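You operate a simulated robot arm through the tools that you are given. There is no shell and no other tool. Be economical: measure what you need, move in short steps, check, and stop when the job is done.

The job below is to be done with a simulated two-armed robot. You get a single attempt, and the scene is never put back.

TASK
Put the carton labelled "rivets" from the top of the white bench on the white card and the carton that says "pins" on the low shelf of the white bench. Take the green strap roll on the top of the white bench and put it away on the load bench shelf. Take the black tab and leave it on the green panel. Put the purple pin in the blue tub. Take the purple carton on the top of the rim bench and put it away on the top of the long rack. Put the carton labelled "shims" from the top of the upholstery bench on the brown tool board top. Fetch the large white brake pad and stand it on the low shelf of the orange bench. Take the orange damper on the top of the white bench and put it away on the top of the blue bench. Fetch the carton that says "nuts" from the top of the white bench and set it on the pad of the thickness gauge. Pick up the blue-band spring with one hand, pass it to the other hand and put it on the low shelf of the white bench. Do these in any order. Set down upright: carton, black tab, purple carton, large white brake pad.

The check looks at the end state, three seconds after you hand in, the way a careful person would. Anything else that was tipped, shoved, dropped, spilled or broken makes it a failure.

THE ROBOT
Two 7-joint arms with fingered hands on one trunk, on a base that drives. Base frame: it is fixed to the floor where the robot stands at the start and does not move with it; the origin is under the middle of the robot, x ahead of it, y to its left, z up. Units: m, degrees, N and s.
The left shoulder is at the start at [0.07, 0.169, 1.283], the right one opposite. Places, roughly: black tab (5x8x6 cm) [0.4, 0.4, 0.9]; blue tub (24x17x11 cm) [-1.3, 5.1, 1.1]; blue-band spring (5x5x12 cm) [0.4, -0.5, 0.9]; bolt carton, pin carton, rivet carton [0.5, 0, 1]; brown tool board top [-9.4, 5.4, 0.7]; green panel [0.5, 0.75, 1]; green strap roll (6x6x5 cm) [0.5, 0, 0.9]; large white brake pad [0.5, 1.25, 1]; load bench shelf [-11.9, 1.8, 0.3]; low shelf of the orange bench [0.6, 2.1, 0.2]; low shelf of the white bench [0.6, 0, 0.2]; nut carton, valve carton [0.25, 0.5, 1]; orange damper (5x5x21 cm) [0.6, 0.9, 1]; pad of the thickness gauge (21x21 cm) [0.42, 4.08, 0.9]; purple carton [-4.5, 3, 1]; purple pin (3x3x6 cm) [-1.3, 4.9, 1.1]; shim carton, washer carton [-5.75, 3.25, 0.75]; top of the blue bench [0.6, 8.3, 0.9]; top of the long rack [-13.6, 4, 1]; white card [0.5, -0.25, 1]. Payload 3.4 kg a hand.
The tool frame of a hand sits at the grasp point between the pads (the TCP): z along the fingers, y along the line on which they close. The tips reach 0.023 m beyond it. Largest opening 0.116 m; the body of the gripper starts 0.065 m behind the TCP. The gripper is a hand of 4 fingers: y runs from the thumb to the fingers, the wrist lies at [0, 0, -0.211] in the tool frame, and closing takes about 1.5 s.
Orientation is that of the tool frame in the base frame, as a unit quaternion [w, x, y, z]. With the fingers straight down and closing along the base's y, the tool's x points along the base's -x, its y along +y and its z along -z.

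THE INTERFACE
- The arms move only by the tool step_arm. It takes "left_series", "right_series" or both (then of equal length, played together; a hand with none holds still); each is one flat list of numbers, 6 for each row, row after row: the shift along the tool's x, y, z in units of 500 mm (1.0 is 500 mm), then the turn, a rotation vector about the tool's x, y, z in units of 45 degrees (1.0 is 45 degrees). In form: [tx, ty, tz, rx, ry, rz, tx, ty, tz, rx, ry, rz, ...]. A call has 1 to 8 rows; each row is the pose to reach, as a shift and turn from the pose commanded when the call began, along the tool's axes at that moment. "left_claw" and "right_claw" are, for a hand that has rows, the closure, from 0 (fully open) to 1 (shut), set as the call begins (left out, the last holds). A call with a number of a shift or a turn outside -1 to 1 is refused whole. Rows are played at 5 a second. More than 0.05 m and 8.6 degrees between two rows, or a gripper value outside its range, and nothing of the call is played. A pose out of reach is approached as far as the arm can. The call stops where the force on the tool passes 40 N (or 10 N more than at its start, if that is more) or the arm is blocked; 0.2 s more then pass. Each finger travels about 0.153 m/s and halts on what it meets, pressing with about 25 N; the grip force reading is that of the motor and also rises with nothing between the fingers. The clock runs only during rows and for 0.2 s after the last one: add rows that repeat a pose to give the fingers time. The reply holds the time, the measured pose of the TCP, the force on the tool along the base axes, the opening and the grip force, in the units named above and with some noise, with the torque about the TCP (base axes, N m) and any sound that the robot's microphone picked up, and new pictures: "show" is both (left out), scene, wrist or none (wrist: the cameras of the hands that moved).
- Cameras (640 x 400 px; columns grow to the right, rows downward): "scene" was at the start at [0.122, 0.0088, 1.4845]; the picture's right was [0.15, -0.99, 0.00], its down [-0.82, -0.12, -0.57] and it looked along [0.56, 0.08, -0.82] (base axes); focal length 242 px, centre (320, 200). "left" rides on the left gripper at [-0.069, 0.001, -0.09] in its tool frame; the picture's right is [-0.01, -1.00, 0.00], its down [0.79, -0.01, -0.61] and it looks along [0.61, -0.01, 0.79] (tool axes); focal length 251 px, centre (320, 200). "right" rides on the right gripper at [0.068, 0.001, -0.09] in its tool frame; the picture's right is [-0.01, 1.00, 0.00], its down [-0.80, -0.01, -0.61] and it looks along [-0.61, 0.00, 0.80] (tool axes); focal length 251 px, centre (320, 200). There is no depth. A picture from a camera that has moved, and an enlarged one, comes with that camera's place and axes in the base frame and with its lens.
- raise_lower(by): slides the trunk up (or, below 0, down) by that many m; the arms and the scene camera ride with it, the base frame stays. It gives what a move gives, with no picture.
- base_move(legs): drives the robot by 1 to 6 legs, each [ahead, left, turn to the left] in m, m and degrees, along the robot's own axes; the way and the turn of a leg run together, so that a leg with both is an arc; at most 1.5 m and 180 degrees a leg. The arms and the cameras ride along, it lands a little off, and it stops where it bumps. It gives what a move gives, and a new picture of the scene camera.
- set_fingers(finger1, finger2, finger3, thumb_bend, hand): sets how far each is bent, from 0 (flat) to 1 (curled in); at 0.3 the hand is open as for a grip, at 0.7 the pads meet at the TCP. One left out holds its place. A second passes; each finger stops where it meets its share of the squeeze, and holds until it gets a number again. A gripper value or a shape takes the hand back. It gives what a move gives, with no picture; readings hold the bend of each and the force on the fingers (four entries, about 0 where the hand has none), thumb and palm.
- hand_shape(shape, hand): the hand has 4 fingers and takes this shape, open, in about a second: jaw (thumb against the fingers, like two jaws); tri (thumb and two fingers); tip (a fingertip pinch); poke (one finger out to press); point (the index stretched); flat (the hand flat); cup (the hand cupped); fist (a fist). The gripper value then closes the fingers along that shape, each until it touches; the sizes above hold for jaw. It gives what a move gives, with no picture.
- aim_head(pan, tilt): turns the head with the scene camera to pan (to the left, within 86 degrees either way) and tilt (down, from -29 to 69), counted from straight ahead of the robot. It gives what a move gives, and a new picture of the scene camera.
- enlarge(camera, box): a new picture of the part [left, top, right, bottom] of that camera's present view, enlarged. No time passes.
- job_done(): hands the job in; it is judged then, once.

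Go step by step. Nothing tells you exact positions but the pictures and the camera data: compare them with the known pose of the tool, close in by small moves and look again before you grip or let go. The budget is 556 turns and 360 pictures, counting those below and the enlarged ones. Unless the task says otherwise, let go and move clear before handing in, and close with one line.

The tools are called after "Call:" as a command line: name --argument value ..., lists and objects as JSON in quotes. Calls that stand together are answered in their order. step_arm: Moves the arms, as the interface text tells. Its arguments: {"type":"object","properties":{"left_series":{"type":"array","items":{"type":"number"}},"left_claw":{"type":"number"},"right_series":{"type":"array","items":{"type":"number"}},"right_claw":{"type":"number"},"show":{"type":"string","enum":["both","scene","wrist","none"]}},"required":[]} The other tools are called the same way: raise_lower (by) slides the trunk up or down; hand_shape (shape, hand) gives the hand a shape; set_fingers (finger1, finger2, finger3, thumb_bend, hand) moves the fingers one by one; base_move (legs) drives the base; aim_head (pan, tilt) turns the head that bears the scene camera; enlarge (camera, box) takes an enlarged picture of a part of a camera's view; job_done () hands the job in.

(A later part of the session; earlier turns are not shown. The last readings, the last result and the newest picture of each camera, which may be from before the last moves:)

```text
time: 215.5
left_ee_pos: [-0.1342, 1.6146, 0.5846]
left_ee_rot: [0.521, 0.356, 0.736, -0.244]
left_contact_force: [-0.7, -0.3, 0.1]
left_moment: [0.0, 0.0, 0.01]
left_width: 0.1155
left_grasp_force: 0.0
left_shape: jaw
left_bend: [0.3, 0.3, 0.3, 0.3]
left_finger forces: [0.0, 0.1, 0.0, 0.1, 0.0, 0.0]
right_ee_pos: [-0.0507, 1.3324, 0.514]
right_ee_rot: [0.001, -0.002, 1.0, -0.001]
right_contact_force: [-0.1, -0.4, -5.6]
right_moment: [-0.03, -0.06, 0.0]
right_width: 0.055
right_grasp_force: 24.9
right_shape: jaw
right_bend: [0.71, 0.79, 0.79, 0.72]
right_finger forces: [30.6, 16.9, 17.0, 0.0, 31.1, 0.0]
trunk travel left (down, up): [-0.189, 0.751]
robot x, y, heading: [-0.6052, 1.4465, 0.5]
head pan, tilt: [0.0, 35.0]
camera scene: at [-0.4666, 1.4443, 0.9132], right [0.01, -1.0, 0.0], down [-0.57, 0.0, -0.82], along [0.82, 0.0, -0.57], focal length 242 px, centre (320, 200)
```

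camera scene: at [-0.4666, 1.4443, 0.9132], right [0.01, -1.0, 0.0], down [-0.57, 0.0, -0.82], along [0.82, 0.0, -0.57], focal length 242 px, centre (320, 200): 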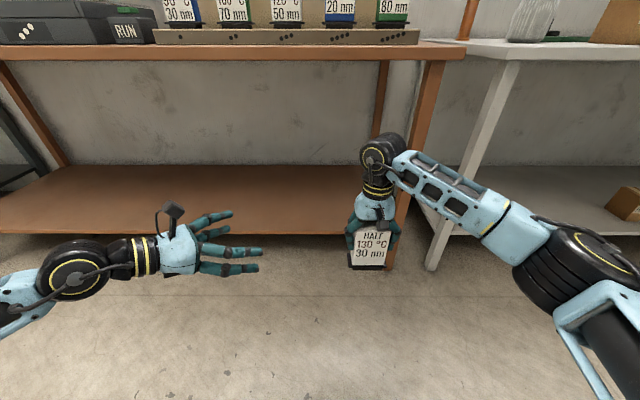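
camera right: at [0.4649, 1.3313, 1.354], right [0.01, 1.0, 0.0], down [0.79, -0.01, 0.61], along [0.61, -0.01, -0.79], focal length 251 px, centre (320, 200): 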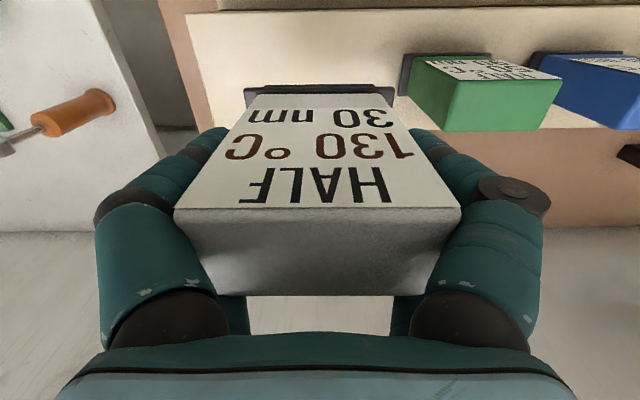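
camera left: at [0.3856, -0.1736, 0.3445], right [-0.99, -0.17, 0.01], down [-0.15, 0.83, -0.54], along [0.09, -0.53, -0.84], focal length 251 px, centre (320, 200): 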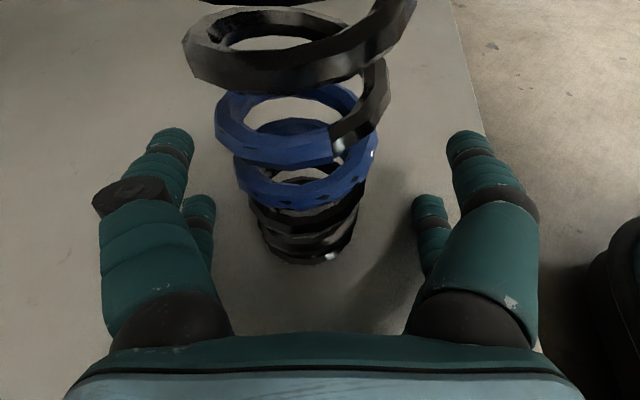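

Orange shelf top is z≈0.215, front x≈0.293, and empty. I shift left, lower and drive in.

Call:
base_move --legs '[[0, 0.4, 0]]'

Call:
raise_lower --by -0.15

Call:
base_move --legs '[[0.48, 0, 0]]'

Call:
aim_head --pan 0 --tilt 55

```text
time: 218.0
left_ee_pos: [-0.1386, 2.0172, 0.5834]
left_ee_rot: [0.522, 0.355, 0.736, -0.244]
left_contact_force: [0.0, 0.5, 0.4]
left_moment: [0.01, 0.01, -0.04]
left_width: 0.1159
left_grasp_force: 0.1
left_shape: jaw
left_bend: [0.3, 0.3, 0.3, 0.3]
left_finger forces: [0.1, 0.0, 0.0, 0.1, 0.1, 0.1]
right_ee_pos: [-0.0521, 1.7354, 0.5147]
right_ee_rot: [0.001, -0.004, 1.0, 0.0]
right_contact_force: [-0.1, -0.4, -3.3]
right_moment: [-0.04, -0.05, -0.03]
right_width: 0.0548
right_grasp_force: 24.7
right_shape: jaw
right_bend: [0.71, 0.79, 0.79, 0.72]
right_finger forces: [30.4, 16.6, 16.8, 0.0, 31.2, 0.1]
trunk travel left (down, up): [-0.189, 0.751]
robot x, y, heading: [-0.6066, 1.8433, 0.6]
head pan, tilt: [0.0, 35.0]
camera scene: at [-0.4695, 1.8457, 0.9133], right [0.01, -1.0, 0.0], down [-0.57, -0.01, -0.82], along [0.82, 0.01, -0.57], focal length 242 px, centre (320, 200)
```

scene: 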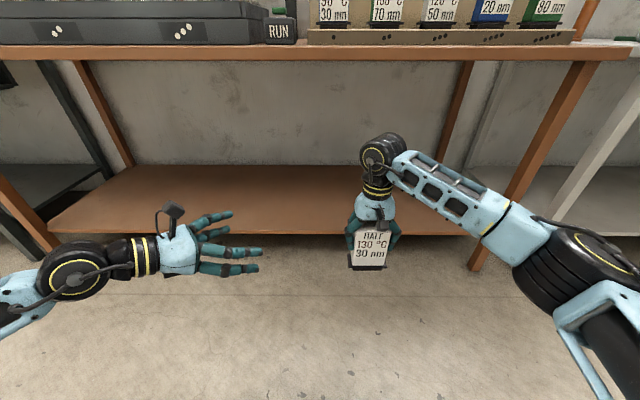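

```text
time: 219.7
left_ee_pos: [-0.1388, 2.0167, 0.4333]
left_ee_rot: [0.522, 0.354, 0.737, -0.243]
left_contact_force: [-0.6, -0.8, -0.6]
left_moment: [-0.02, -0.01, 0.0]
left_width: 0.116
left_grasp_force: 0.0
left_shape: jaw
left_bend: [0.3, 0.3, 0.3, 0.3]
left_finger forces: [0.1, 0.1, 0.1, 0.0, 0.0, 0.0]
right_ee_pos: [-0.0541, 1.7343, 0.3645]
right_ee_rot: [0.002, -0.004, 1.0, 0.0]
right_contact_force: [-0.2, 0.7, -4.5]
right_moment: [0.01, -0.04, 0.02]
right_width: 0.0549
right_grasp_force: 25.4
right_shape: jaw
right_bend: [0.71, 0.79, 0.79, 0.72]
right_finger forces: [30.3, 16.5, 16.6, 0.0, 31.0, 0.1]
trunk travel left (down, up): [-0.039, 0.901]
robot x, y, heading: [-0.6055, 1.8481, 0.3]
head pan, tilt: [0.0, 35.0]
```

```text
time: 222.6
left_ee_pos: [0.3457, 2.0292, 0.4327]
left_ee_rot: [0.523, 0.35, 0.739, -0.24]
left_contact_force: [-0.6, 0.3, -0.1]
left_moment: [-0.02, 0.03, 0.0]
left_width: 0.1159
left_grasp_force: 0.0
left_shape: jaw
left_bend: [0.3, 0.3, 0.3, 0.3]
left_finger forces: [0.0, 0.0, 0.0, 0.1, 0.0, 0.1]
right_ee_pos: [0.4349, 1.7495, 0.3647]
right_ee_rot: [0.001, -0.008, 1.0, 0.0]
right_contact_force: [-0.4, 0.0, -4.1]
right_moment: [0.0, -0.03, -0.01]
right_width: 0.0549
right_grasp_force: 24.8
right_shape: jaw
right_bend: [0.71, 0.79, 0.79, 0.72]
right_finger forces: [30.3, 16.3, 16.6, 0.0, 31.0, 0.0]
trunk travel left (down, up): [-0.039, 0.901]
robot x, y, heading: [-0.1215, 1.848, 1.0]
head pan, tilt: [0.0, 35.0]
camera scene: at [0.0164, 1.8545, 0.7633], right [0.02, -1.0, 0.0], down [-0.57, -0.01, -0.82], along [0.82, 0.02, -0.57], focal length 242 px, centre (320, 200)
```

scene: 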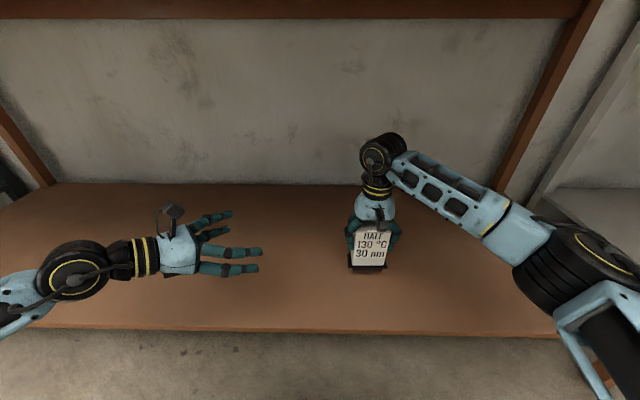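

```text
time: 223.4
left_ee_pos: [0.3459, 2.0286, 0.433]
left_ee_rot: [0.524, 0.35, 0.738, -0.24]
left_contact_force: [0.2, -0.1, -0.1]
left_moment: [-0.04, 0.01, -0.02]
left_width: 0.1161
left_grasp_force: 0.1
left_shape: jaw
left_bend: [0.3, 0.3, 0.3, 0.3]
left_finger forces: [0.0, 0.0, 0.0, 0.0, 0.0, 0.0]
right_ee_pos: [0.4342, 1.7481, 0.3652]
right_ee_rot: [0.002, -0.009, 1.0, 0.0]
right_contact_force: [0.5, 1.1, -4.6]
right_moment: [-0.01, -0.05, 0.0]
right_width: 0.0549
right_grasp_force: 24.8
right_shape: jaw
right_bend: [0.71, 0.79, 0.79, 0.72]
right_finger forces: [30.2, 16.5, 16.4, 0.1, 30.9, 0.1]
trunk travel left (down, up): [-0.039, 0.901]
robot x, y, heading: [-0.1207, 1.8477, 1.3]
head pan, tilt: [0.0, 55.0]
camera scene: at [0.0005, 1.8541, 0.7351], right [0.02, -1.0, 0.0], down [-0.82, -0.02, -0.57], along [0.57, 0.01, -0.82], focal length 242 px, centre (320, 200)
```

scene: 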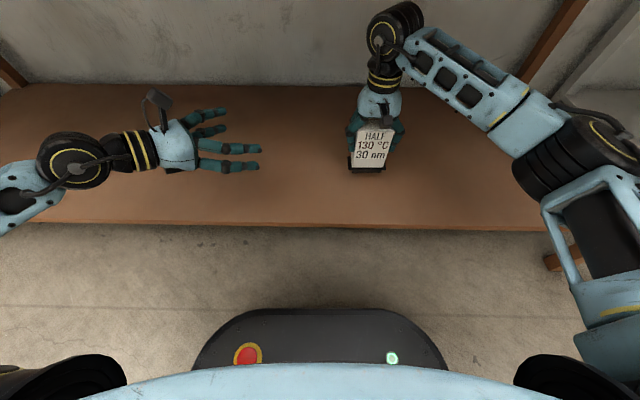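

Over the shelf. Lowering gradually.

Call:
step_arm --right_series '[0, 0, 0.04, 0, 0, 0, 0, 0, 0.07, 0, 0, 0, 0, 0, 0.07, 0, 0, 0]' --show "none"

Call:
enlarge --camera "scene" --box '[320, 90, 440, 190]'

```text
time: 224.2
left_ee_pos: [0.3459, 2.0297, 0.4327]
left_ee_rot: [0.523, 0.351, 0.739, -0.241]
left_contact_force: [-0.5, 0.8, 0.1]
left_moment: [-0.01, -0.02, -0.03]
left_width: 0.1161
left_grasp_force: 0.0
left_shape: jaw
left_bend: [0.3, 0.3, 0.3, 0.3]
left_finger forces: [0.1, 0.0, 0.0, 0.1, 0.0, 0.1]
right_ee_pos: [0.4353, 1.7498, 0.3288]
right_ee_rot: [0.002, -0.008, 1.0, 0.0]
right_contact_force: [-0.5, -0.4, -4.2]
right_moment: [-0.01, -0.09, -0.01]
right_width: 0.0547
right_grasp_force: 25.3
right_shape: jaw
right_bend: [0.71, 0.79, 0.79, 0.72]
right_finger forces: [30.2, 16.2, 16.3, 0.1, 30.9, 0.0]
trunk travel left (down, up): [-0.039, 0.901]
robot x, y, heading: [-0.122, 1.8542, 1.2]
head pan, tilt: [0.0, 55.0]
```

```text
4.00 times, centred on (380, 140) of scene
camera zoom: at [0.0005, 1.8541, 0.735], right [0.02, -1.0, 0.0], down [-0.82, -0.02, -0.57], along [0.57, 0.01, -0.82], focal length 966 px, centre (80, 440)
```

zoom: 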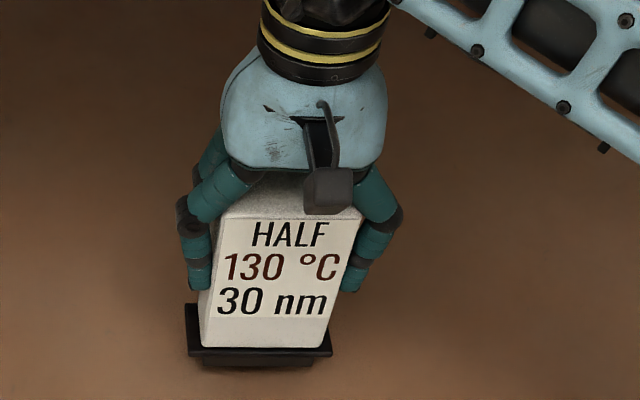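

Call:
step_arm --right_series '[0, 0, 0.01, 0, 0, 0, 0, 0, 0.02, 0, 0, 0, 0, 0, 0.02, 0, 0, 0]' --show "none"

Call:
step_arm --right_series '[0, 0, 0.008, 0, 0, 0, 0, 0, 0.008, 0, 0, 0]' --show "none"

Call:
step_arm --right_series '[0, 0, 0.008, 0, 0, 0, 0, 0, 0.008, 0, 0, 0]' --show "none"

```text
time: 225.0
left_ee_pos: [0.346, 2.0308, 0.433]
left_ee_rot: [0.523, 0.351, 0.738, -0.241]
left_contact_force: [0.1, -0.6, -0.5]
left_moment: [-0.02, 0.01, -0.01]
left_width: 0.1158
left_grasp_force: 0.1
left_shape: jaw
left_bend: [0.3, 0.3, 0.3, 0.3]
left_finger forces: [0.0, 0.0, 0.1, 0.0, 0.0, 0.0]
right_ee_pos: [0.4342, 1.7482, 0.3181]
right_ee_rot: [0.002, -0.009, 1.0, 0.0]
right_contact_force: [0.6, 1.2, -4.8]
right_moment: [0.02, -0.04, 0.01]
right_width: 0.0549
right_grasp_force: 24.3
right_shape: jaw
right_bend: [0.71, 0.79, 0.79, 0.72]
right_finger forces: [30.1, 16.1, 16.3, 0.1, 30.9, 0.0]
trunk travel left (down, up): [-0.039, 0.901]
robot x, y, heading: [-0.1222, 1.8542, 1.2]
head pan, tilt: [0.0, 55.0]
```

```text
time: 225.6
left_ee_pos: [0.3456, 2.029, 0.4321]
left_ee_rot: [0.523, 0.351, 0.739, -0.24]
left_contact_force: [0.0, 1.3, -0.2]
left_moment: [-0.01, 0.03, 0.0]
left_width: 0.116
left_grasp_force: 0.1
left_shape: jaw
left_bend: [0.3, 0.3, 0.3, 0.3]
left_finger forces: [0.0, 0.0, 0.1, 0.0, 0.0, 0.0]
right_ee_pos: [0.4341, 1.7471, 0.3158]
right_ee_rot: [0.001, -0.009, 1.0, 0.0]
right_contact_force: [-0.1, -0.9, -5.3]
right_moment: [0.01, -0.05, -0.03]
right_width: 0.0547
right_grasp_force: 25.0
right_shape: jaw
right_bend: [0.71, 0.79, 0.79, 0.72]
right_finger forces: [30.1, 16.1, 16.2, 0.0, 30.9, 0.1]
trunk travel left (down, up): [-0.039, 0.901]
robot x, y, heading: [-0.1232, 1.8497, 1.4]
head pan, tilt: [0.0, 55.0]
```

```text
time: 226.2
left_ee_pos: [0.3449, 2.0296, 0.4328]
left_ee_rot: [0.524, 0.35, 0.739, -0.24]
left_contact_force: [0.6, 0.5, 0.3]
left_moment: [0.02, 0.0, 0.0]
left_width: 0.1157
left_grasp_force: 0.0
left_shape: jaw
left_bend: [0.3, 0.3, 0.3, 0.3]
left_finger forces: [0.0, 0.0, 0.0, 0.0, 0.0, 0.0]
right_ee_pos: [0.4335, 1.7485, 0.3114]
right_ee_rot: [0.003, -0.009, 1.0, 0.001]
right_contact_force: [0.3, 0.3, -5.4]
right_moment: [0.05, 0.0, 0.0]
right_width: 0.0549
right_grasp_force: 25.0
right_shape: jaw
right_bend: [0.71, 0.79, 0.79, 0.72]
right_finger forces: [30.1, 16.1, 16.1, 0.0, 30.9, 0.0]
trunk travel left (down, up): [-0.039, 0.901]
robot x, y, heading: [-0.1257, 1.8515, 0.9]
head pan, tilt: [0.0, 55.0]
```

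Call:
step_arm --right_series '[0, 0, 0.008, 0, 0, 0, 0, 0, 0.008, 0, 0, 0]' --show "none"

Call:
step_arm --right_series '[0, 0, 0.008, 0, 0, 0, 0, 0, 0.008, 0, 0, 0]' --show "none"

Call:
enlarge --camera "scene" --box '[320, 90, 440, 190]'

```text
time: 226.8
left_ee_pos: [0.345, 2.0298, 0.4334]
left_ee_rot: [0.523, 0.351, 0.739, -0.24]
left_contact_force: [0.8, 0.1, 0.1]
left_moment: [0.01, -0.03, -0.03]
left_width: 0.116
left_grasp_force: 0.0
left_shape: jaw
left_bend: [0.3, 0.3, 0.3, 0.3]
left_finger forces: [0.0, 0.1, 0.0, 0.1, 0.1, 0.0]
right_ee_pos: [0.4324, 1.7489, 0.3092]
right_ee_rot: [0.004, -0.009, 1.0, -0.001]
right_contact_force: [0.3, 1.1, 3.3]
right_moment: [-0.21, 0.11, 0.01]
right_width: 0.055
right_grasp_force: 25.0
right_shape: jaw
right_bend: [0.71, 0.79, 0.79, 0.72]
right_finger forces: [31.1, 16.2, 16.4, 0.1, 32.4, 0.1]
trunk travel left (down, up): [-0.039, 0.901]
robot x, y, heading: [-0.1232, 1.8578, 1.0]
head pan, tilt: [0.0, 55.0]
```

```text
time: 227.4
left_ee_pos: [0.3438, 2.0299, 0.4365]
left_ee_rot: [0.525, 0.35, 0.738, -0.239]
left_contact_force: [0.1, 0.3, 0.1]
left_moment: [0.0, 0.0, 0.02]
left_width: 0.1159
left_grasp_force: 0.0
left_shape: jaw
left_bend: [0.3, 0.3, 0.3, 0.3]
left_finger forces: [0.0, 0.1, 0.0, 0.0, 0.1, 0.0]
right_ee_pos: [0.4343, 1.7484, 0.3079]
right_ee_rot: [0.006, -0.008, 1.0, 0.0]
right_contact_force: [3.4, -0.8, 31.3]
right_moment: [-0.27, 0.73, 0.09]
right_width: 0.0549
right_grasp_force: 25.0
right_shape: jaw
right_bend: [0.71, 0.79, 0.79, 0.72]
right_finger forces: [35.5, 16.4, 17.3, 0.0, 40.1, 0.0]
trunk travel left (down, up): [-0.039, 0.901]
robot x, y, heading: [-0.1221, 1.8521, 1.2]
head pan, tilt: [0.0, 55.0]
```

```text
4.00 times, centred on (380, 140) of scene
camera zoom: at [-0.0024, 1.8547, 0.7361], right [0.02, -1.0, 0.0], down [-0.82, -0.02, -0.58], along [0.58, 0.01, -0.82], focal length 966 px, centre (80, 440)
```

zoom: 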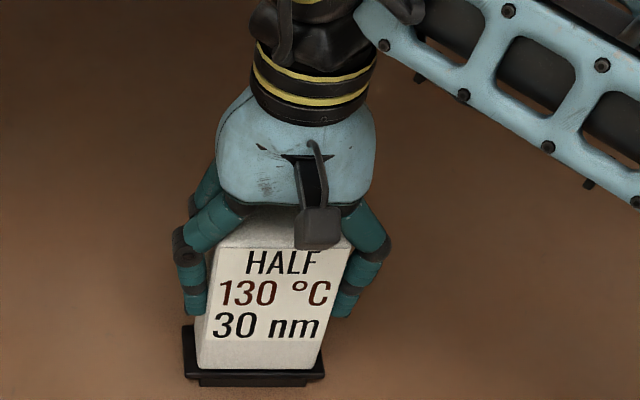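

It's on the shelf (31 N). I ease up 2 mm, release and lift.

Call:
step_arm --right_series '[0, 0, -0.005, 0, 0, 0, 0, 0, -0.007, 0, 0, 0]' --show "none"

Call:
step_arm --right_series '[0, 0, 0, 0, 0, 0, 0, 0, 0, 0, 0, 0, 0, 0, 0, 0, 0, 0, 0, 0, 0, 0, 0, 0]' --right_claw 0 --show "none"

Call:
step_arm --right_series '[0, 0, -0.08, 0, 0, 0, 0, 0, -0.16, 0, 0, 0, 0, 0, -0.24, 0, 0, 0, 0, 0, -0.3, 0, 0, 0]' --show "scene"

```text
time: 228.0
left_ee_pos: [0.3462, 2.0305, 0.4331]
left_ee_rot: [0.525, 0.35, 0.738, -0.239]
left_contact_force: [-0.2, 0.6, 0.4]
left_moment: [0.03, 0.02, 0.01]
left_width: 0.1159
left_grasp_force: 0.1
left_shape: jaw
left_bend: [0.3, 0.3, 0.3, 0.3]
left_finger forces: [0.0, 0.0, 0.0, 0.1, 0.1, 0.0]
right_ee_pos: [0.4339, 1.749, 0.3097]
right_ee_rot: [0.004, -0.01, 1.0, 0.0]
right_contact_force: [2.9, -0.1, 16.7]
right_moment: [-0.14, 0.26, 0.04]
right_width: 0.055
right_grasp_force: 25.3
right_shape: jaw
right_bend: [0.71, 0.79, 0.79, 0.72]
right_finger forces: [33.5, 17.4, 17.7, 0.0, 35.5, 0.0]
trunk travel left (down, up): [-0.039, 0.901]
robot x, y, heading: [-0.1233, 1.8535, 0.8]
head pan, tilt: [0.0, 55.0]
```

```text
time: 229.0
left_ee_pos: [0.3447, 2.0297, 0.4348]
left_ee_rot: [0.525, 0.35, 0.738, -0.239]
left_contact_force: [-0.7, -0.4, 0.4]
left_moment: [-0.02, -0.02, 0.01]
left_width: 0.116
left_grasp_force: 0.0
left_shape: jaw
left_bend: [0.3, 0.3, 0.3, 0.3]
left_finger forces: [0.0, 0.0, 0.0, 0.0, 0.1, 0.0]
right_ee_pos: [0.4343, 1.7475, 0.3073]
right_ee_rot: [0.004, -0.009, 1.0, -0.001]
right_contact_force: [1.8, -1.7, 13.5]
right_moment: [-0.11, 0.34, 0.03]
right_width: 0.1156
right_grasp_force: 0.1
right_shape: jaw
right_bend: [0.3, 0.3, 0.3, 0.3]
right_finger forces: [7.5, 0.8, 0.9, 0.0, 11.3, 0.0]
trunk travel left (down, up): [-0.039, 0.901]
robot x, y, heading: [-0.1241, 1.8513, 1.1]
head pan, tilt: [0.0, 55.0]
```

```text
time: 230.0
left_ee_pos: [0.3458, 2.03, 0.4333]
left_ee_rot: [0.523, 0.35, 0.739, -0.24]
left_contact_force: [-0.7, 0.8, 0.6]
left_moment: [0.03, 0.01, -0.01]
left_width: 0.1161
left_grasp_force: 0.0
left_shape: jaw
left_bend: [0.3, 0.3, 0.3, 0.3]
left_finger forces: [0.1, 0.0, 0.0, 0.0, 0.1, 0.0]
right_ee_pos: [0.4331, 1.7483, 0.4581]
right_ee_rot: [0.002, -0.01, 1.0, -0.001]
right_contact_force: [-0.4, 0.0, -0.3]
right_moment: [0.02, -0.02, 0.03]
right_width: 0.1159
right_grasp_force: 0.0
right_shape: jaw
right_bend: [0.3, 0.3, 0.3, 0.3]
right_finger forces: [0.1, 0.0, 0.1, 0.0, 0.0, 0.0]
trunk travel left (down, up): [-0.039, 0.901]
robot x, y, heading: [-0.1222, 1.8518, 1.2]
head pan, tilt: [0.0, 55.0]
camera scene: at [0.0001, 1.8542, 0.7351], right [0.02, -1.0, 0.0], down [-0.82, -0.02, -0.57], along [0.57, 0.01, -0.82], focal length 242 px, centre (320, 200)
```

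scene: 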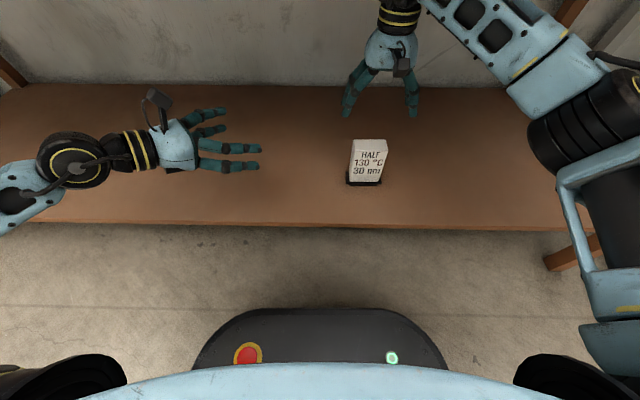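

The brake pad stands upright on the orange shelf. Next I back out, raise, and go to the left end of the white bench for the nuts carton and damper.

Call:
base_move --legs '[[-0.5, 0, -1]]'

Call:
raise_lower --by 0.4

Call:
raise_lower --by 0.4

Call:
base_move --legs '[[0, -1.05, 0]]'

```text
time: 233.0
left_ee_pos: [-0.1447, 2.0112, 0.433]
left_ee_rot: [0.519, 0.363, 0.733, -0.249]
left_contact_force: [-0.3, 0.0, -0.8]
left_moment: [0.01, 0.02, 0.02]
left_width: 0.1159
left_grasp_force: 0.1
left_shape: jaw
left_bend: [0.3, 0.3, 0.3, 0.3]
left_finger forces: [0.0, 0.1, 0.0, 0.1, 0.0, 0.0]
right_ee_pos: [-0.0681, 1.727, 0.4566]
right_ee_rot: [0.003, 0.008, 1.0, 0.0]
right_contact_force: [-1.1, -0.3, -0.4]
right_moment: [0.01, 0.02, -0.01]
right_width: 0.1156
right_grasp_force: 0.1
right_shape: jaw
right_bend: [0.3, 0.3, 0.3, 0.3]
right_finger forces: [0.1, 0.0, 0.1, 0.0, 0.0, 0.0]
trunk travel left (down, up): [-0.039, 0.901]
robot x, y, heading: [-0.6228, 1.8513, -0.5]
head pan, tilt: [0.0, 55.0]
camera scene: at [-0.4968, 1.8481, 0.7351], right [-0.01, -1.0, 0.0], down [-0.82, 0.01, -0.57], along [0.57, -0.01, -0.82], focal length 242 px, centre (320, 200)
```

scene: 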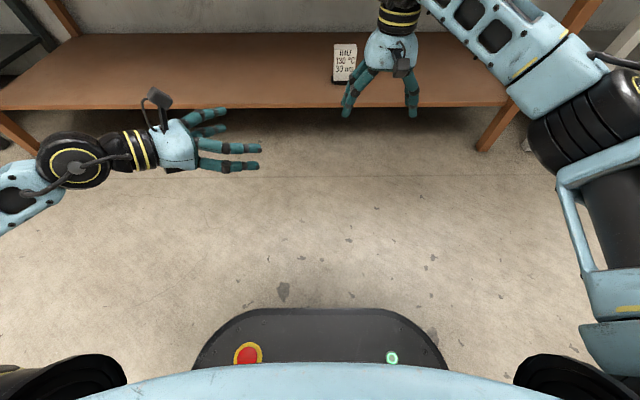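

```text
time: 236.8
left_ee_pos: [-0.1449, 2.0114, 0.833]
left_ee_rot: [0.52, 0.362, 0.733, -0.248]
left_contact_force: [1.2, 0.2, 0.1]
left_moment: [-0.04, 0.0, 0.02]
left_width: 0.1157
left_grasp_force: 0.0
left_shape: jaw
left_bend: [0.3, 0.3, 0.3, 0.3]
left_finger forces: [0.0, 0.1, 0.0, 0.0, 0.0, 0.1]
right_ee_pos: [-0.0673, 1.7276, 0.8557]
right_ee_rot: [0.003, 0.008, 1.0, -0.001]
right_contact_force: [1.3, 0.8, 0.1]
right_moment: [0.02, -0.02, 0.01]
right_width: 0.1161
right_grasp_force: 0.1
right_shape: jaw
right_bend: [0.3, 0.3, 0.3, 0.3]
right_finger forces: [0.1, 0.0, 0.1, 0.0, 0.0, 0.0]
trunk travel left (down, up): [-0.439, 0.501]
robot x, y, heading: [-0.6213, 1.8497, -0.9]
head pan, tilt: [0.0, 55.0]
```

```text
time: 240.6
left_ee_pos: [-0.1464, 2.011, 1.2333]
left_ee_rot: [0.52, 0.362, 0.733, -0.248]
left_contact_force: [0.0, 0.1, 0.4]
left_moment: [0.02, 0.04, 0.02]
left_width: 0.1157
left_grasp_force: 0.0
left_shape: jaw
left_bend: [0.3, 0.3, 0.3, 0.3]
left_finger forces: [0.1, 0.1, 0.0, 0.1, 0.0, 0.0]
right_ee_pos: [-0.0668, 1.7274, 1.2561]
right_ee_rot: [0.003, 0.008, 1.0, 0.0]
right_contact_force: [0.2, -0.4, -0.2]
right_moment: [-0.02, 0.0, 0.0]
right_width: 0.1157
right_grasp_force: 0.0
right_shape: jaw
right_bend: [0.3, 0.3, 0.3, 0.3]
right_finger forces: [0.1, 0.1, 0.0, 0.0, 0.1, 0.0]
trunk travel left (down, up): [-0.839, 0.101]
robot x, y, heading: [-0.6209, 1.8493, -0.9]
head pan, tilt: [0.0, 55.0]
```

```text
time: 246.1
left_ee_pos: [-0.1569, 0.9589, 1.2329]
left_ee_rot: [0.52, 0.361, 0.734, -0.247]
left_contact_force: [-1.0, 0.9, 1.1]
left_moment: [-0.02, 0.03, -0.03]
left_width: 0.1159
left_grasp_force: 0.1
left_shape: jaw
left_bend: [0.3, 0.3, 0.3, 0.3]
left_finger forces: [0.0, 0.0, 0.0, 0.0, 0.0, 0.0]
right_ee_pos: [-0.0784, 0.6754, 1.257]
right_ee_rot: [0.003, 0.006, 1.0, 0.0]
right_contact_force: [-0.1, -0.1, 0.5]
right_moment: [-0.02, -0.02, -0.01]
right_width: 0.1159
right_grasp_force: 0.0
right_shape: jaw
right_bend: [0.3, 0.3, 0.3, 0.3]
right_finger forces: [0.0, 0.0, 0.0, 0.0, 0.0, 0.0]
trunk travel left (down, up): [-0.839, 0.101]
robot x, y, heading: [-0.6339, 0.7961, -0.6]
head pan, tilt: [0.0, 55.0]
camera scene: at [-0.5083, 0.7944, 1.5351], right [-0.01, -1.0, 0.0], down [-0.82, 0.01, -0.57], along [0.57, -0.01, -0.82], focal length 242 px, centre (320, 200)
```

scene: 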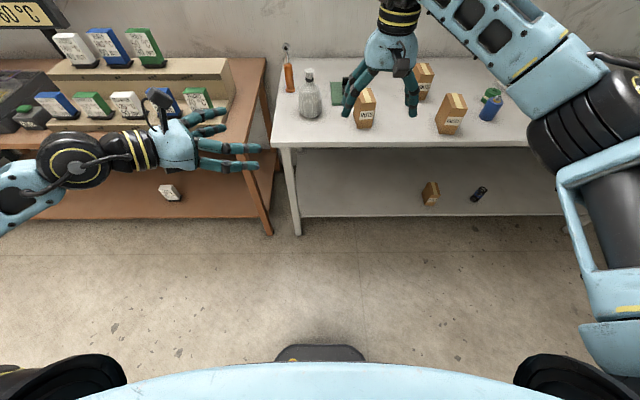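

Everything stands. I zoom on the damper, bottle and nuts carton.

Call:
enlarge --camera "scene" --box '[260, 30, 400, 150]'

```text
3.33 times, centred on (330, 90) of scene
camera zoom: at [-0.5083, 0.7944, 1.5351], right [-0.01, -1.0, 0.0], down [-0.82, 0.01, -0.57], along [0.57, -0.01, -0.82], focal length 805 px, centre (287, 567)
```

zoom: 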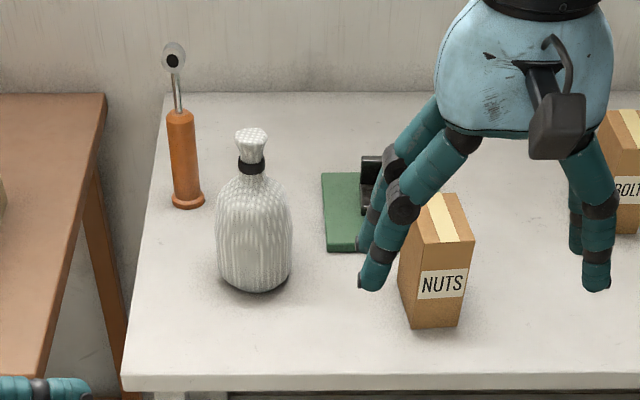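

The damper's orange body (z 0.88–1.00) is at about (0.595, 0.92). I'll take it with the left hand pitched forward at −25° yaw. I set that orientation, then drive in.

Call:
step_arm --left_series '[0, 0.05, -0.03, -0.13, 0, -0.047, 0, 0.1, -0.06, -0.26, 0, -0.094, 0, 0.15, -0.09, -0.39, 0, -0.14, 0, 0.2, -0.11, -0.522, 0, -0.189, 0, 0.2, -0.11, -0.522, 0, -0.189]' --show "none"

Call:
base_move --legs '[[0.66, -0.1, 0.6]]'

```text
time: 247.3
left_ee_pos: [-0.114, 1.0589, 1.2528]
left_ee_rot: [0.563, 0.192, 0.793, -0.13]
left_contact_force: [0.9, -0.4, 0.0]
left_moment: [0.0, -0.02, -0.02]
left_width: 0.116
left_grasp_force: 0.1
left_shape: jaw
left_bend: [0.3, 0.3, 0.3, 0.3]
left_finger forces: [0.1, 0.1, 0.1, 0.0, 0.1, 0.1]
right_ee_pos: [-0.0795, 0.6756, 1.2572]
right_ee_rot: [0.002, 0.007, 1.0, 0.0]
right_contact_force: [0.2, 0.0, -0.8]
right_moment: [-0.02, 0.02, -0.02]
right_width: 0.1159
right_grasp_force: 0.1
right_shape: jaw
right_bend: [0.3, 0.3, 0.3, 0.3]
right_finger forces: [0.0, 0.0, 0.1, 0.0, 0.1, 0.0]
trunk travel left (down, up): [-0.839, 0.101]
robot x, y, heading: [-0.6259, 0.7995, -0.3]
head pan, tilt: [0.0, 55.0]
```

```text
time: 250.9
left_ee_pos: [0.5411, 0.9505, 1.2521]
left_ee_rot: [0.562, 0.195, 0.793, -0.132]
left_contact_force: [-0.4, -0.8, 0.4]
left_moment: [0.0, 0.02, 0.02]
left_width: 0.1157
left_grasp_force: 0.1
left_shape: jaw
left_bend: [0.3, 0.3, 0.3, 0.3]
left_finger forces: [0.0, 0.0, 0.0, 0.0, 0.0, 0.0]
right_ee_pos: [0.5733, 0.5656, 1.2562]
right_ee_rot: [0.003, 0.008, 1.0, -0.001]
right_contact_force: [-0.9, -0.9, 0.6]
right_moment: [0.01, -0.01, 0.02]
right_width: 0.1158
right_grasp_force: 0.1
right_shape: jaw
right_bend: [0.3, 0.3, 0.3, 0.3]
right_finger forces: [0.1, 0.0, 0.0, 0.0, 0.1, 0.0]
trunk travel left (down, up): [-0.839, 0.101]
robot x, y, heading: [0.0225, 0.6916, -1.0]
head pan, tilt: [0.0, 55.0]
camera scene: at [0.1446, 0.6862, 1.5353], right [-0.01, -1.0, 0.0], down [-0.82, 0.01, -0.57], along [0.57, -0.01, -0.82], focal length 242 px, centre (320, 200)
```

scene: 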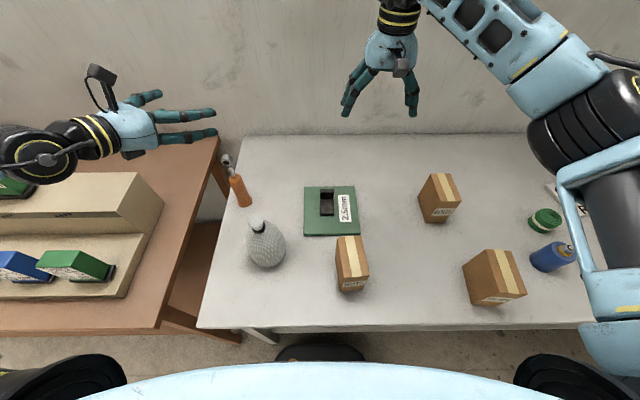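

Damper refined to (0.594, 0.926). I place the left hand 12 cm short of it and start down, checking midway.

Call:
step_arm --left_series '[0.02, 0, -0.058, 0, 0, 0, 0.041, 0, -0.117, 0, 0, 0, 0.135, 0, -0.084, 0, 0, 0, 0.229, 0, -0.051, 0, 0, 0, 0.323, 0, -0.018, 0, 0, 0, 0.323, 0, -0.018, 0, 0, 0]' --show "both"

```text
time: 252.3
left_ee_pos: [0.4906, 0.9796, 1.1049]
left_ee_rot: [0.563, 0.194, 0.792, -0.132]
left_contact_force: [0.0, 0.1, 0.0]
left_moment: [-0.04, -0.01, -0.01]
left_width: 0.1162
left_grasp_force: 0.0
left_shape: jaw
left_bend: [0.3, 0.3, 0.3, 0.3]
left_finger forces: [0.1, 0.1, 0.1, 0.0, 0.0, 0.0]
right_ee_pos: [0.5771, 0.5639, 1.2571]
right_ee_rot: [0.002, 0.008, 1.0, 0.0]
right_contact_force: [-0.3, -0.7, -0.5]
right_moment: [0.04, 0.0, 0.01]
right_width: 0.1158
right_grasp_force: 0.1
right_shape: jaw
right_bend: [0.3, 0.3, 0.3, 0.3]
right_finger forces: [0.1, 0.0, 0.1, 0.0, 0.0, 0.0]
trunk travel left (down, up): [-0.839, 0.101]
robot x, y, heading: [0.0197, 0.6902, -0.7]
head pan, tilt: [0.0, 55.0]
camera scene: at [0.1462, 0.685, 1.5351], right [-0.01, -1.0, 0.0], down [-0.82, 0.01, -0.57], along [0.57, -0.01, -0.82], focal length 242 px, centre (320, 200)
camera left: at [0.4346, 1.0057, 1.1993], right [-0.45, -0.89, 0.0], down [-0.74, 0.38, -0.55], along [0.49, -0.25, -0.84], focal length 251 px, centre (320, 200)
```

scene: 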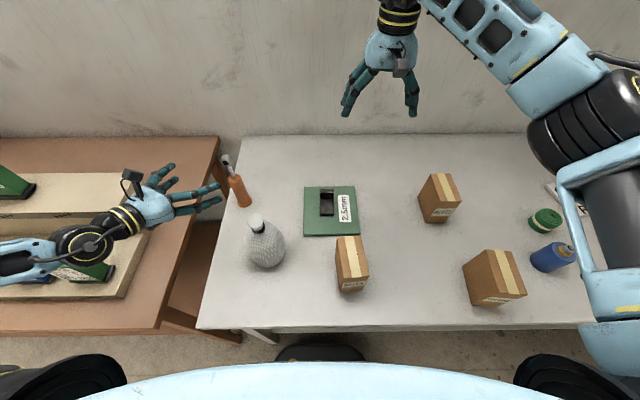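
left: 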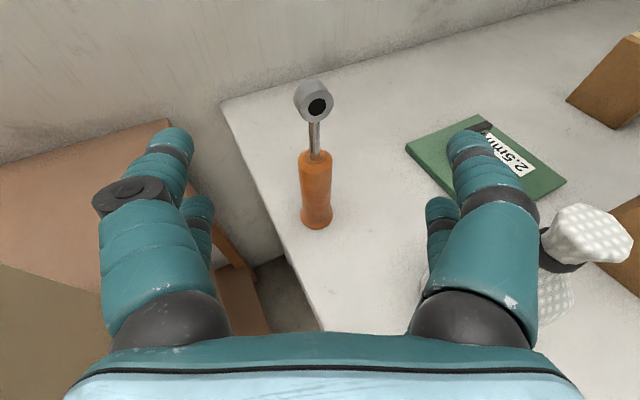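

The forearm is too near the rack pads. I raise again, shift the base right and reach more to the left so the forearm stays clear.

Call:
step_arm --left_series '[-0.094, 0, -0.033, 0, 0, 0, -0.188, 0, -0.066, 0, 0, 0, -0.28, 0, -0.1, 0, 0, 0]' --show "none"

Call:
base_move --legs '[[0, -0.22, 0.7]]'

```text
time: 253.1
left_ee_pos: [0.4896, 0.9784, 1.2545]
left_ee_rot: [0.562, 0.194, 0.793, -0.132]
left_contact_force: [0.2, 0.5, 0.1]
left_moment: [0.0, 0.02, -0.02]
left_width: 0.1159
left_grasp_force: 0.0
left_shape: jaw
left_bend: [0.3, 0.3, 0.3, 0.3]
left_finger forces: [0.0, 0.0, 0.0, 0.0, 0.0, 0.0]
right_ee_pos: [0.5742, 0.5647, 1.2571]
right_ee_rot: [0.003, 0.009, 1.0, 0.0]
right_contact_force: [0.0, -0.2, 0.2]
right_moment: [0.04, 0.01, 0.0]
right_width: 0.1159
right_grasp_force: 0.0
right_shape: jaw
right_bend: [0.3, 0.3, 0.3, 0.3]
right_finger forces: [0.1, 0.0, 0.0, 0.1, 0.0, 0.0]
trunk travel left (down, up): [-0.839, 0.101]
robot x, y, heading: [0.022, 0.6907, -0.9]
head pan, tilt: [0.0, 55.0]
```

```text
time: 254.8
left_ee_pos: [0.4848, 0.7655, 1.2534]
left_ee_rot: [0.564, 0.189, 0.793, -0.13]
left_contact_force: [0.3, 0.3, -0.6]
left_moment: [-0.01, 0.0, -0.01]
left_width: 0.1158
left_grasp_force: 0.1
left_shape: jaw
left_bend: [0.3, 0.3, 0.3, 0.3]
left_finger forces: [0.0, 0.1, 0.0, 0.0, 0.1, 0.0]
right_ee_pos: [0.5764, 0.3532, 1.2582]
right_ee_rot: [0.003, 0.001, 1.0, -0.001]
right_contact_force: [0.4, 0.4, 0.6]
right_moment: [-0.03, 0.04, -0.05]
right_width: 0.1157
right_grasp_force: 0.0
right_shape: jaw
right_bend: [0.3, 0.3, 0.3, 0.3]
right_finger forces: [0.0, 0.0, 0.0, 0.0, 0.0, 0.1]
trunk travel left (down, up): [-0.839, 0.101]
robot x, y, heading: [0.0209, 0.469, -0.1]
head pan, tilt: [0.0, 55.0]
camera scene: at [0.1443, 0.4693, 1.5351], right [0.0, -1.0, 0.0], down [-0.82, 0.0, -0.57], along [0.57, 0.0, -0.82], focal length 242 px, centre (320, 200)
```

scene: 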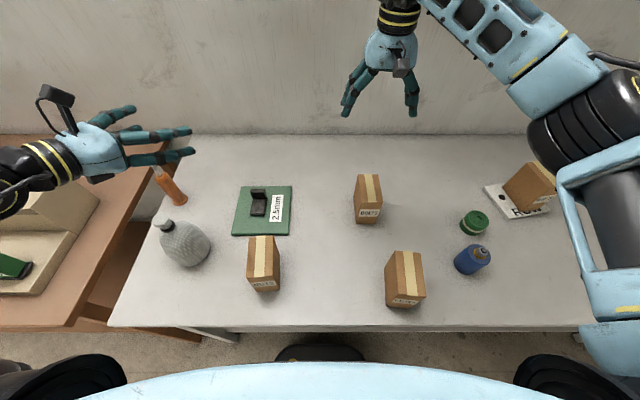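

Call:
step_arm --left_series '[0.014, 0.078, -0.038, 0, 0, 0, 0.028, 0.157, -0.075, 0, 0, 0, 0.042, 0.235, -0.113, 0, 0, 0, 0.056, 0.314, -0.15, 0, 0, 0, 0.07, 0.392, -0.188, 0, 0, 0, 0.164, 0.392, -0.155, 0, 0, 0, 0.258, 0.392, -0.122, 0, 0, 0, 0.352, 0.392, -0.089, 0, 0, 0]' --show "scene"

```text
time: 256.6
left_ee_pos: [0.4834, 0.9847, 1.102]
left_ee_rot: [0.563, 0.19, 0.794, -0.13]
left_contact_force: [0.1, -0.6, -0.9]
left_moment: [0.0, -0.03, 0.0]
left_width: 0.1158
left_grasp_force: 0.1
left_shape: jaw
left_bend: [0.3, 0.3, 0.3, 0.3]
left_finger forces: [0.0, 0.1, 0.0, 0.1, 0.0, 0.0]
right_ee_pos: [0.5759, 0.3505, 1.257]
right_ee_rot: [0.003, 0.001, 1.0, 0.0]
right_contact_force: [-0.3, 0.2, 0.3]
right_moment: [-0.02, 0.0, -0.01]
right_width: 0.1161
right_grasp_force: 0.0
right_shape: jaw
right_bend: [0.3, 0.3, 0.3, 0.3]
right_finger forces: [0.0, 0.1, 0.1, 0.0, 0.0, 0.0]
trunk travel left (down, up): [-0.839, 0.101]
robot x, y, heading: [0.0237, 0.4683, 0.1]
head pan, tilt: [0.0, 55.0]
camera scene: at [0.1447, 0.4673, 1.5352], right [0.0, -1.0, 0.0], down [-0.82, 0.0, -0.57], along [0.57, 0.0, -0.82], focal length 242 px, centre (320, 200)
```

scene: 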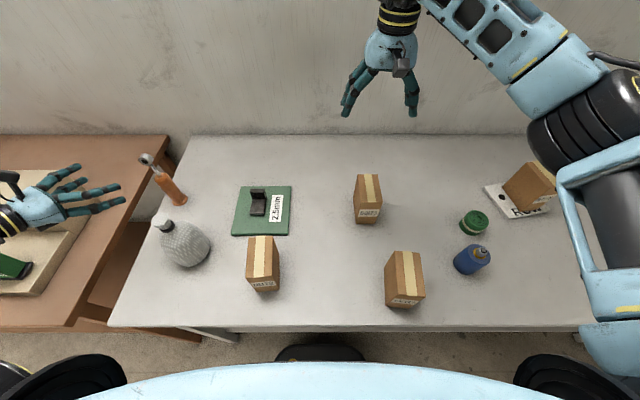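

I pan the head to check the left forearm versus the rack.

Call:
aim_head --pan 45 --tilt 50

```text
time: 257.8
left_ee_pos: [0.4837, 0.9851, 1.1047]
left_ee_rot: [0.564, 0.19, 0.794, -0.129]
left_contact_force: [-0.6, -0.2, -0.1]
left_moment: [0.01, 0.02, -0.01]
left_width: 0.1158
left_grasp_force: 0.1
left_shape: jaw
left_bend: [0.3, 0.3, 0.3, 0.3]
left_finger forces: [0.0, 0.1, 0.0, 0.0, 0.0, 0.0]
right_ee_pos: [0.5749, 0.351, 1.2566]
right_ee_rot: [0.003, 0.002, 1.0, 0.0]
right_contact_force: [-1.1, 0.8, 0.1]
right_moment: [0.0, 0.02, -0.02]
right_width: 0.1158
right_grasp_force: 0.2
right_shape: jaw
right_bend: [0.3, 0.3, 0.3, 0.3]
right_finger forces: [0.0, 0.1, 0.0, 0.0, 0.1, 0.0]
trunk travel left (down, up): [-0.839, 0.101]
robot x, y, heading: [0.0214, 0.4651, -0.3]
head pan, tilt: [45.0, 50.0]
camera scene: at [0.1268, 0.5204, 1.5416], right [0.71, -0.71, 0.0], down [-0.54, -0.54, -0.64], along [0.46, 0.45, -0.77], focal length 242 px, centre (320, 200)
```

scene: 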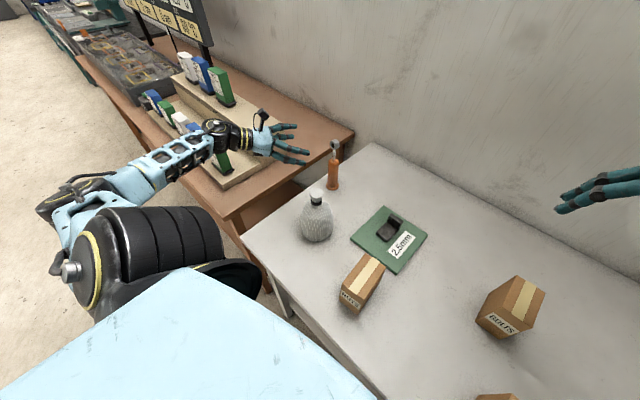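

The forearm runs in front of the rack, clear of the pads. I lower to grip height.

Call:
step_arm --left_series '[0.094, 0, 0.033, 0, 0, 0, 0.188, 0, 0.066, 0, 0, 0, 0.278, 0, 0.098, 0, 0, 0, 0.278, 0, 0.098, 0, 0, 0]' --show "both"

```text
time: 258.8
left_ee_pos: [0.4889, 0.9702, 1.0071]
left_ee_rot: [0.562, 0.188, 0.795, -0.129]
left_contact_force: [-0.7, -1.4, 0.2]
left_moment: [0.0, 0.03, 0.01]
left_width: 0.116
left_grasp_force: 0.1
left_shape: jaw
left_bend: [0.3, 0.3, 0.3, 0.3]
left_finger forces: [0.0, 0.0, 0.0, 0.1, 0.1, 0.0]
left hand out of reach, approached as far as the arm can: row 2, 3, 4
right_ee_pos: [0.5751, 0.3497, 1.2578]
right_ee_rot: [0.002, 0.002, 1.0, 0.0]
right_contact_force: [0.3, 0.2, 0.4]
right_moment: [0.01, 0.0, 0.01]
right_width: 0.116
right_grasp_force: 0.1
right_shape: jaw
right_bend: [0.3, 0.3, 0.3, 0.3]
right_finger forces: [0.1, 0.0, 0.0, 0.1, 0.0, 0.1]
trunk travel left (down, up): [-0.839, 0.101]
robot x, y, heading: [0.0242, 0.4647, -0.0]
head pan, tilt: [45.0, 50.0]
camera scene: at [0.1266, 0.5207, 1.5416], right [0.71, -0.71, 0.0], down [-0.54, -0.54, -0.64], along [0.46, 0.45, -0.77], focal length 242 px, centre (320, 200)
camera left: at [0.4336, 0.9973, 1.1012], right [-0.44, -0.9, 0.0], down [-0.75, 0.37, -0.54], along [0.49, -0.24, -0.84], focal length 251 px, centre (320, 200)
```

scene: 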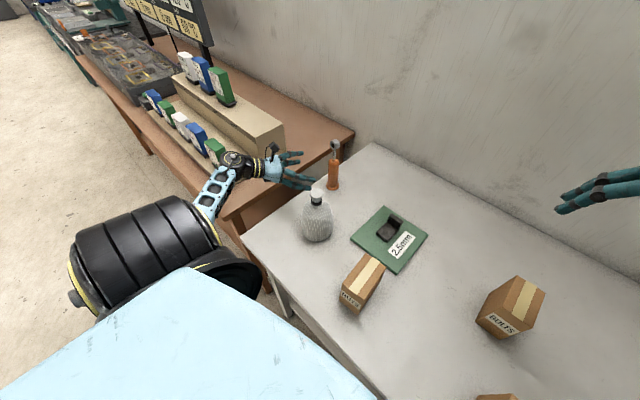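
left: 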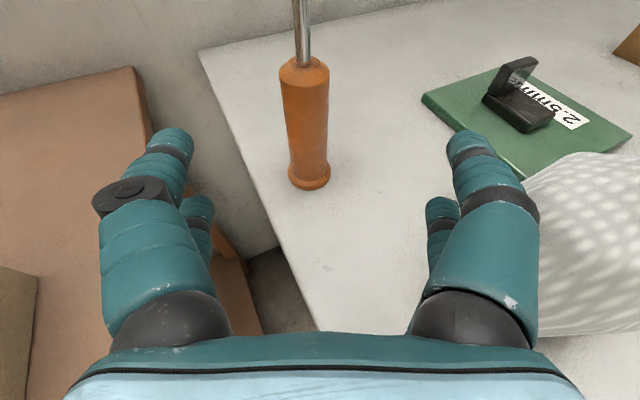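

I use the trunk for the last 5 cm down.

Call:
raise_lower --by -0.052

Call:
enlarge --camera "left" --box '[0, 0, 640, 400]'

```text
time: 259.7
left_ee_pos: [0.4882, 0.9709, 0.9558]
left_ee_rot: [0.562, 0.189, 0.795, -0.129]
left_contact_force: [-0.2, -0.3, -0.2]
left_moment: [-0.03, -0.01, -0.01]
left_width: 0.1156
left_grasp_force: 0.0
left_shape: jaw
left_bend: [0.3, 0.3, 0.3, 0.3]
left_finger forces: [0.1, 0.0, 0.1, 0.0, 0.0, 0.0]
right_ee_pos: [0.5747, 0.3503, 1.2053]
right_ee_rot: [0.003, 0.001, 1.0, 0.0]
right_contact_force: [-1.3, 0.1, 0.8]
right_moment: [0.01, 0.03, 0.02]
right_width: 0.1159
right_grasp_force: 0.1
right_shape: jaw
right_bend: [0.3, 0.3, 0.3, 0.3]
right_finger forces: [0.0, 0.0, 0.0, 0.1, 0.1, 0.1]
trunk travel left (down, up): [-0.787, 0.153]
robot x, y, heading: [0.0199, 0.4685, -0.4]
head pan, tilt: [45.0, 50.0]
```

```text
1.00 times, centred on (320, 200) of left
camera zoom: at [0.4331, 0.9972, 1.0497], right [-0.44, -0.9, 0.0], down [-0.75, 0.37, -0.54], along [0.49, -0.24, -0.84], focal length 251 px, centre (320, 200)
```

zoom: 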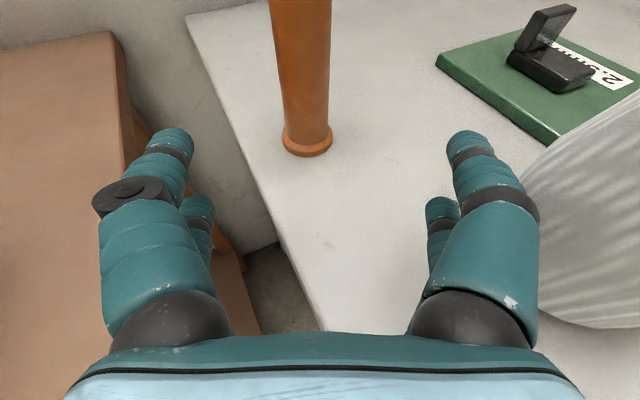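

Damper base centre is (0.598, 0.930). I advance onto it in small steps.

Call:
step_arm --left_series '[-0.02, 0.012, 0.055, 0, 0, 0, -0.04, 0.02, 0.11, 0, 0, 0, -0.06, 0.026, 0.165, 0, 0, 0, -0.06, 0.026, 0.165, 0, 0, 0]' --show "both"

```text
time: 260.7
left_ee_pos: [0.5027, 0.9563, 0.9729]
left_ee_rot: [0.561, 0.189, 0.795, -0.13]
left_contact_force: [-0.7, -0.9, 0.2]
left_moment: [0.01, 0.02, -0.02]
left_width: 0.1157
left_grasp_force: 0.0
left_shape: jaw
left_bend: [0.3, 0.3, 0.3, 0.3]
left_finger forces: [0.0, 0.1, 0.0, 0.0, 0.0, 0.0]
left hand out of reach, approached as far as the arm can: row 1, 2, 3, 4
right_ee_pos: [0.5746, 0.3495, 1.2047]
right_ee_rot: [0.003, 0.001, 1.0, 0.0]
right_contact_force: [0.1, -0.1, -0.3]
right_moment: [-0.04, 0.02, -0.03]
right_width: 0.1161
right_grasp_force: 0.0
right_shape: jaw
right_bend: [0.3, 0.3, 0.3, 0.3]
right_finger forces: [0.1, 0.1, 0.0, 0.0, 0.0, 0.1]
trunk travel left (down, up): [-0.787, 0.153]
robot x, y, heading: [0.0211, 0.47, -0.0]
head pan, tilt: [45.0, 50.0]
camera scene: at [0.1269, 0.52, 1.4896], right [0.71, -0.71, 0.0], down [-0.54, -0.54, -0.64], along [0.46, 0.45, -0.77], focal length 242 px, centre (320, 200)
camera left: at [0.4474, 0.983, 1.0675], right [-0.44, -0.9, 0.0], down [-0.75, 0.37, -0.54], along [0.49, -0.24, -0.84], focal length 251 px, centre (320, 200)
```

scene: 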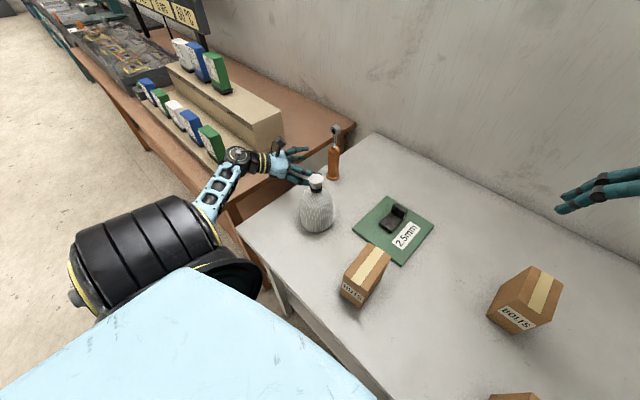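
left: 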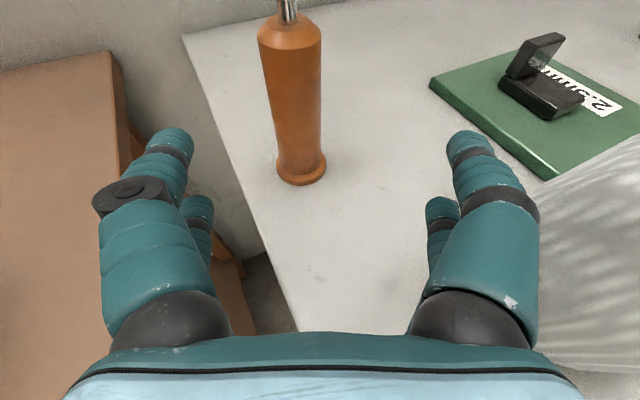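

At the reach limit because the shoulder is high. I raise both hands in the arm frame, then lower the trunk by the same amount.

Call:
step_arm --left_series '[-0.09, 0, -0.033, 0, 0, 0, -0.18, 0, -0.066, 0, 0, 0, -0.27, 0, -0.1, 0, 0, 0, -0.27, 0, -0.1, 0, 0, 0]' --right_series '[0.02, 0, -0.08, 0, 0, 0, 0.04, 0, -0.16, 0, 0, 0, 0.06, 0, -0.22, 0, 0, 0, 0.06, 0, -0.22, 0, 0, 0]' --show "none"

Call:
raise_lower --by -0.15

```text
time: 261.7
left_ee_pos: [0.4995, 0.9545, 1.1161]
left_ee_rot: [0.561, 0.189, 0.795, -0.129]
left_contact_force: [-0.3, -0.3, 0.1]
left_moment: [0.03, -0.01, 0.03]
left_width: 0.1159
left_grasp_force: 0.1
left_shape: jaw
left_bend: [0.3, 0.3, 0.3, 0.3]
left_finger forces: [0.1, 0.1, 0.1, 0.0, 0.0, 0.0]
right_ee_pos: [0.5456, 0.3489, 1.314]
right_ee_rot: [0.001, 0.001, 1.0, -0.001]
right_contact_force: [1.4, 1.0, -0.7]
right_moment: [0.01, 0.0, 0.01]
right_width: 0.1157
right_grasp_force: 0.1
right_shape: jaw
right_bend: [0.3, 0.3, 0.3, 0.3]
right_finger forces: [0.1, 0.0, 0.0, 0.0, 0.0, 0.0]
trunk travel left (down, up): [-0.787, 0.153]
robot x, y, heading: [0.0188, 0.4679, -0.3]
head pan, tilt: [45.0, 50.0]
```

```text
time: 263.4
left_ee_pos: [0.5008, 0.9546, 0.9668]
left_ee_rot: [0.561, 0.189, 0.796, -0.129]
left_contact_force: [-0.8, 0.1, -0.7]
left_moment: [-0.02, 0.0, 0.01]
left_width: 0.116
left_grasp_force: 0.1
left_shape: jaw
left_bend: [0.3, 0.3, 0.3, 0.3]
left_finger forces: [0.1, 0.0, 0.1, 0.1, 0.0, 0.1]
right_ee_pos: [0.5441, 0.3486, 1.1652]
right_ee_rot: [0.003, 0.002, 1.0, 0.0]
right_contact_force: [0.0, 0.4, 0.5]
right_moment: [0.0, -0.02, 0.0]
right_width: 0.1159
right_grasp_force: 0.0
right_shape: jaw
right_bend: [0.3, 0.3, 0.3, 0.3]
right_finger forces: [0.0, 0.0, 0.0, 0.1, 0.0, 0.0]
trunk travel left (down, up): [-0.637, 0.303]
robot x, y, heading: [0.021, 0.4679, -0.3]
head pan, tilt: [45.0, 50.0]
```

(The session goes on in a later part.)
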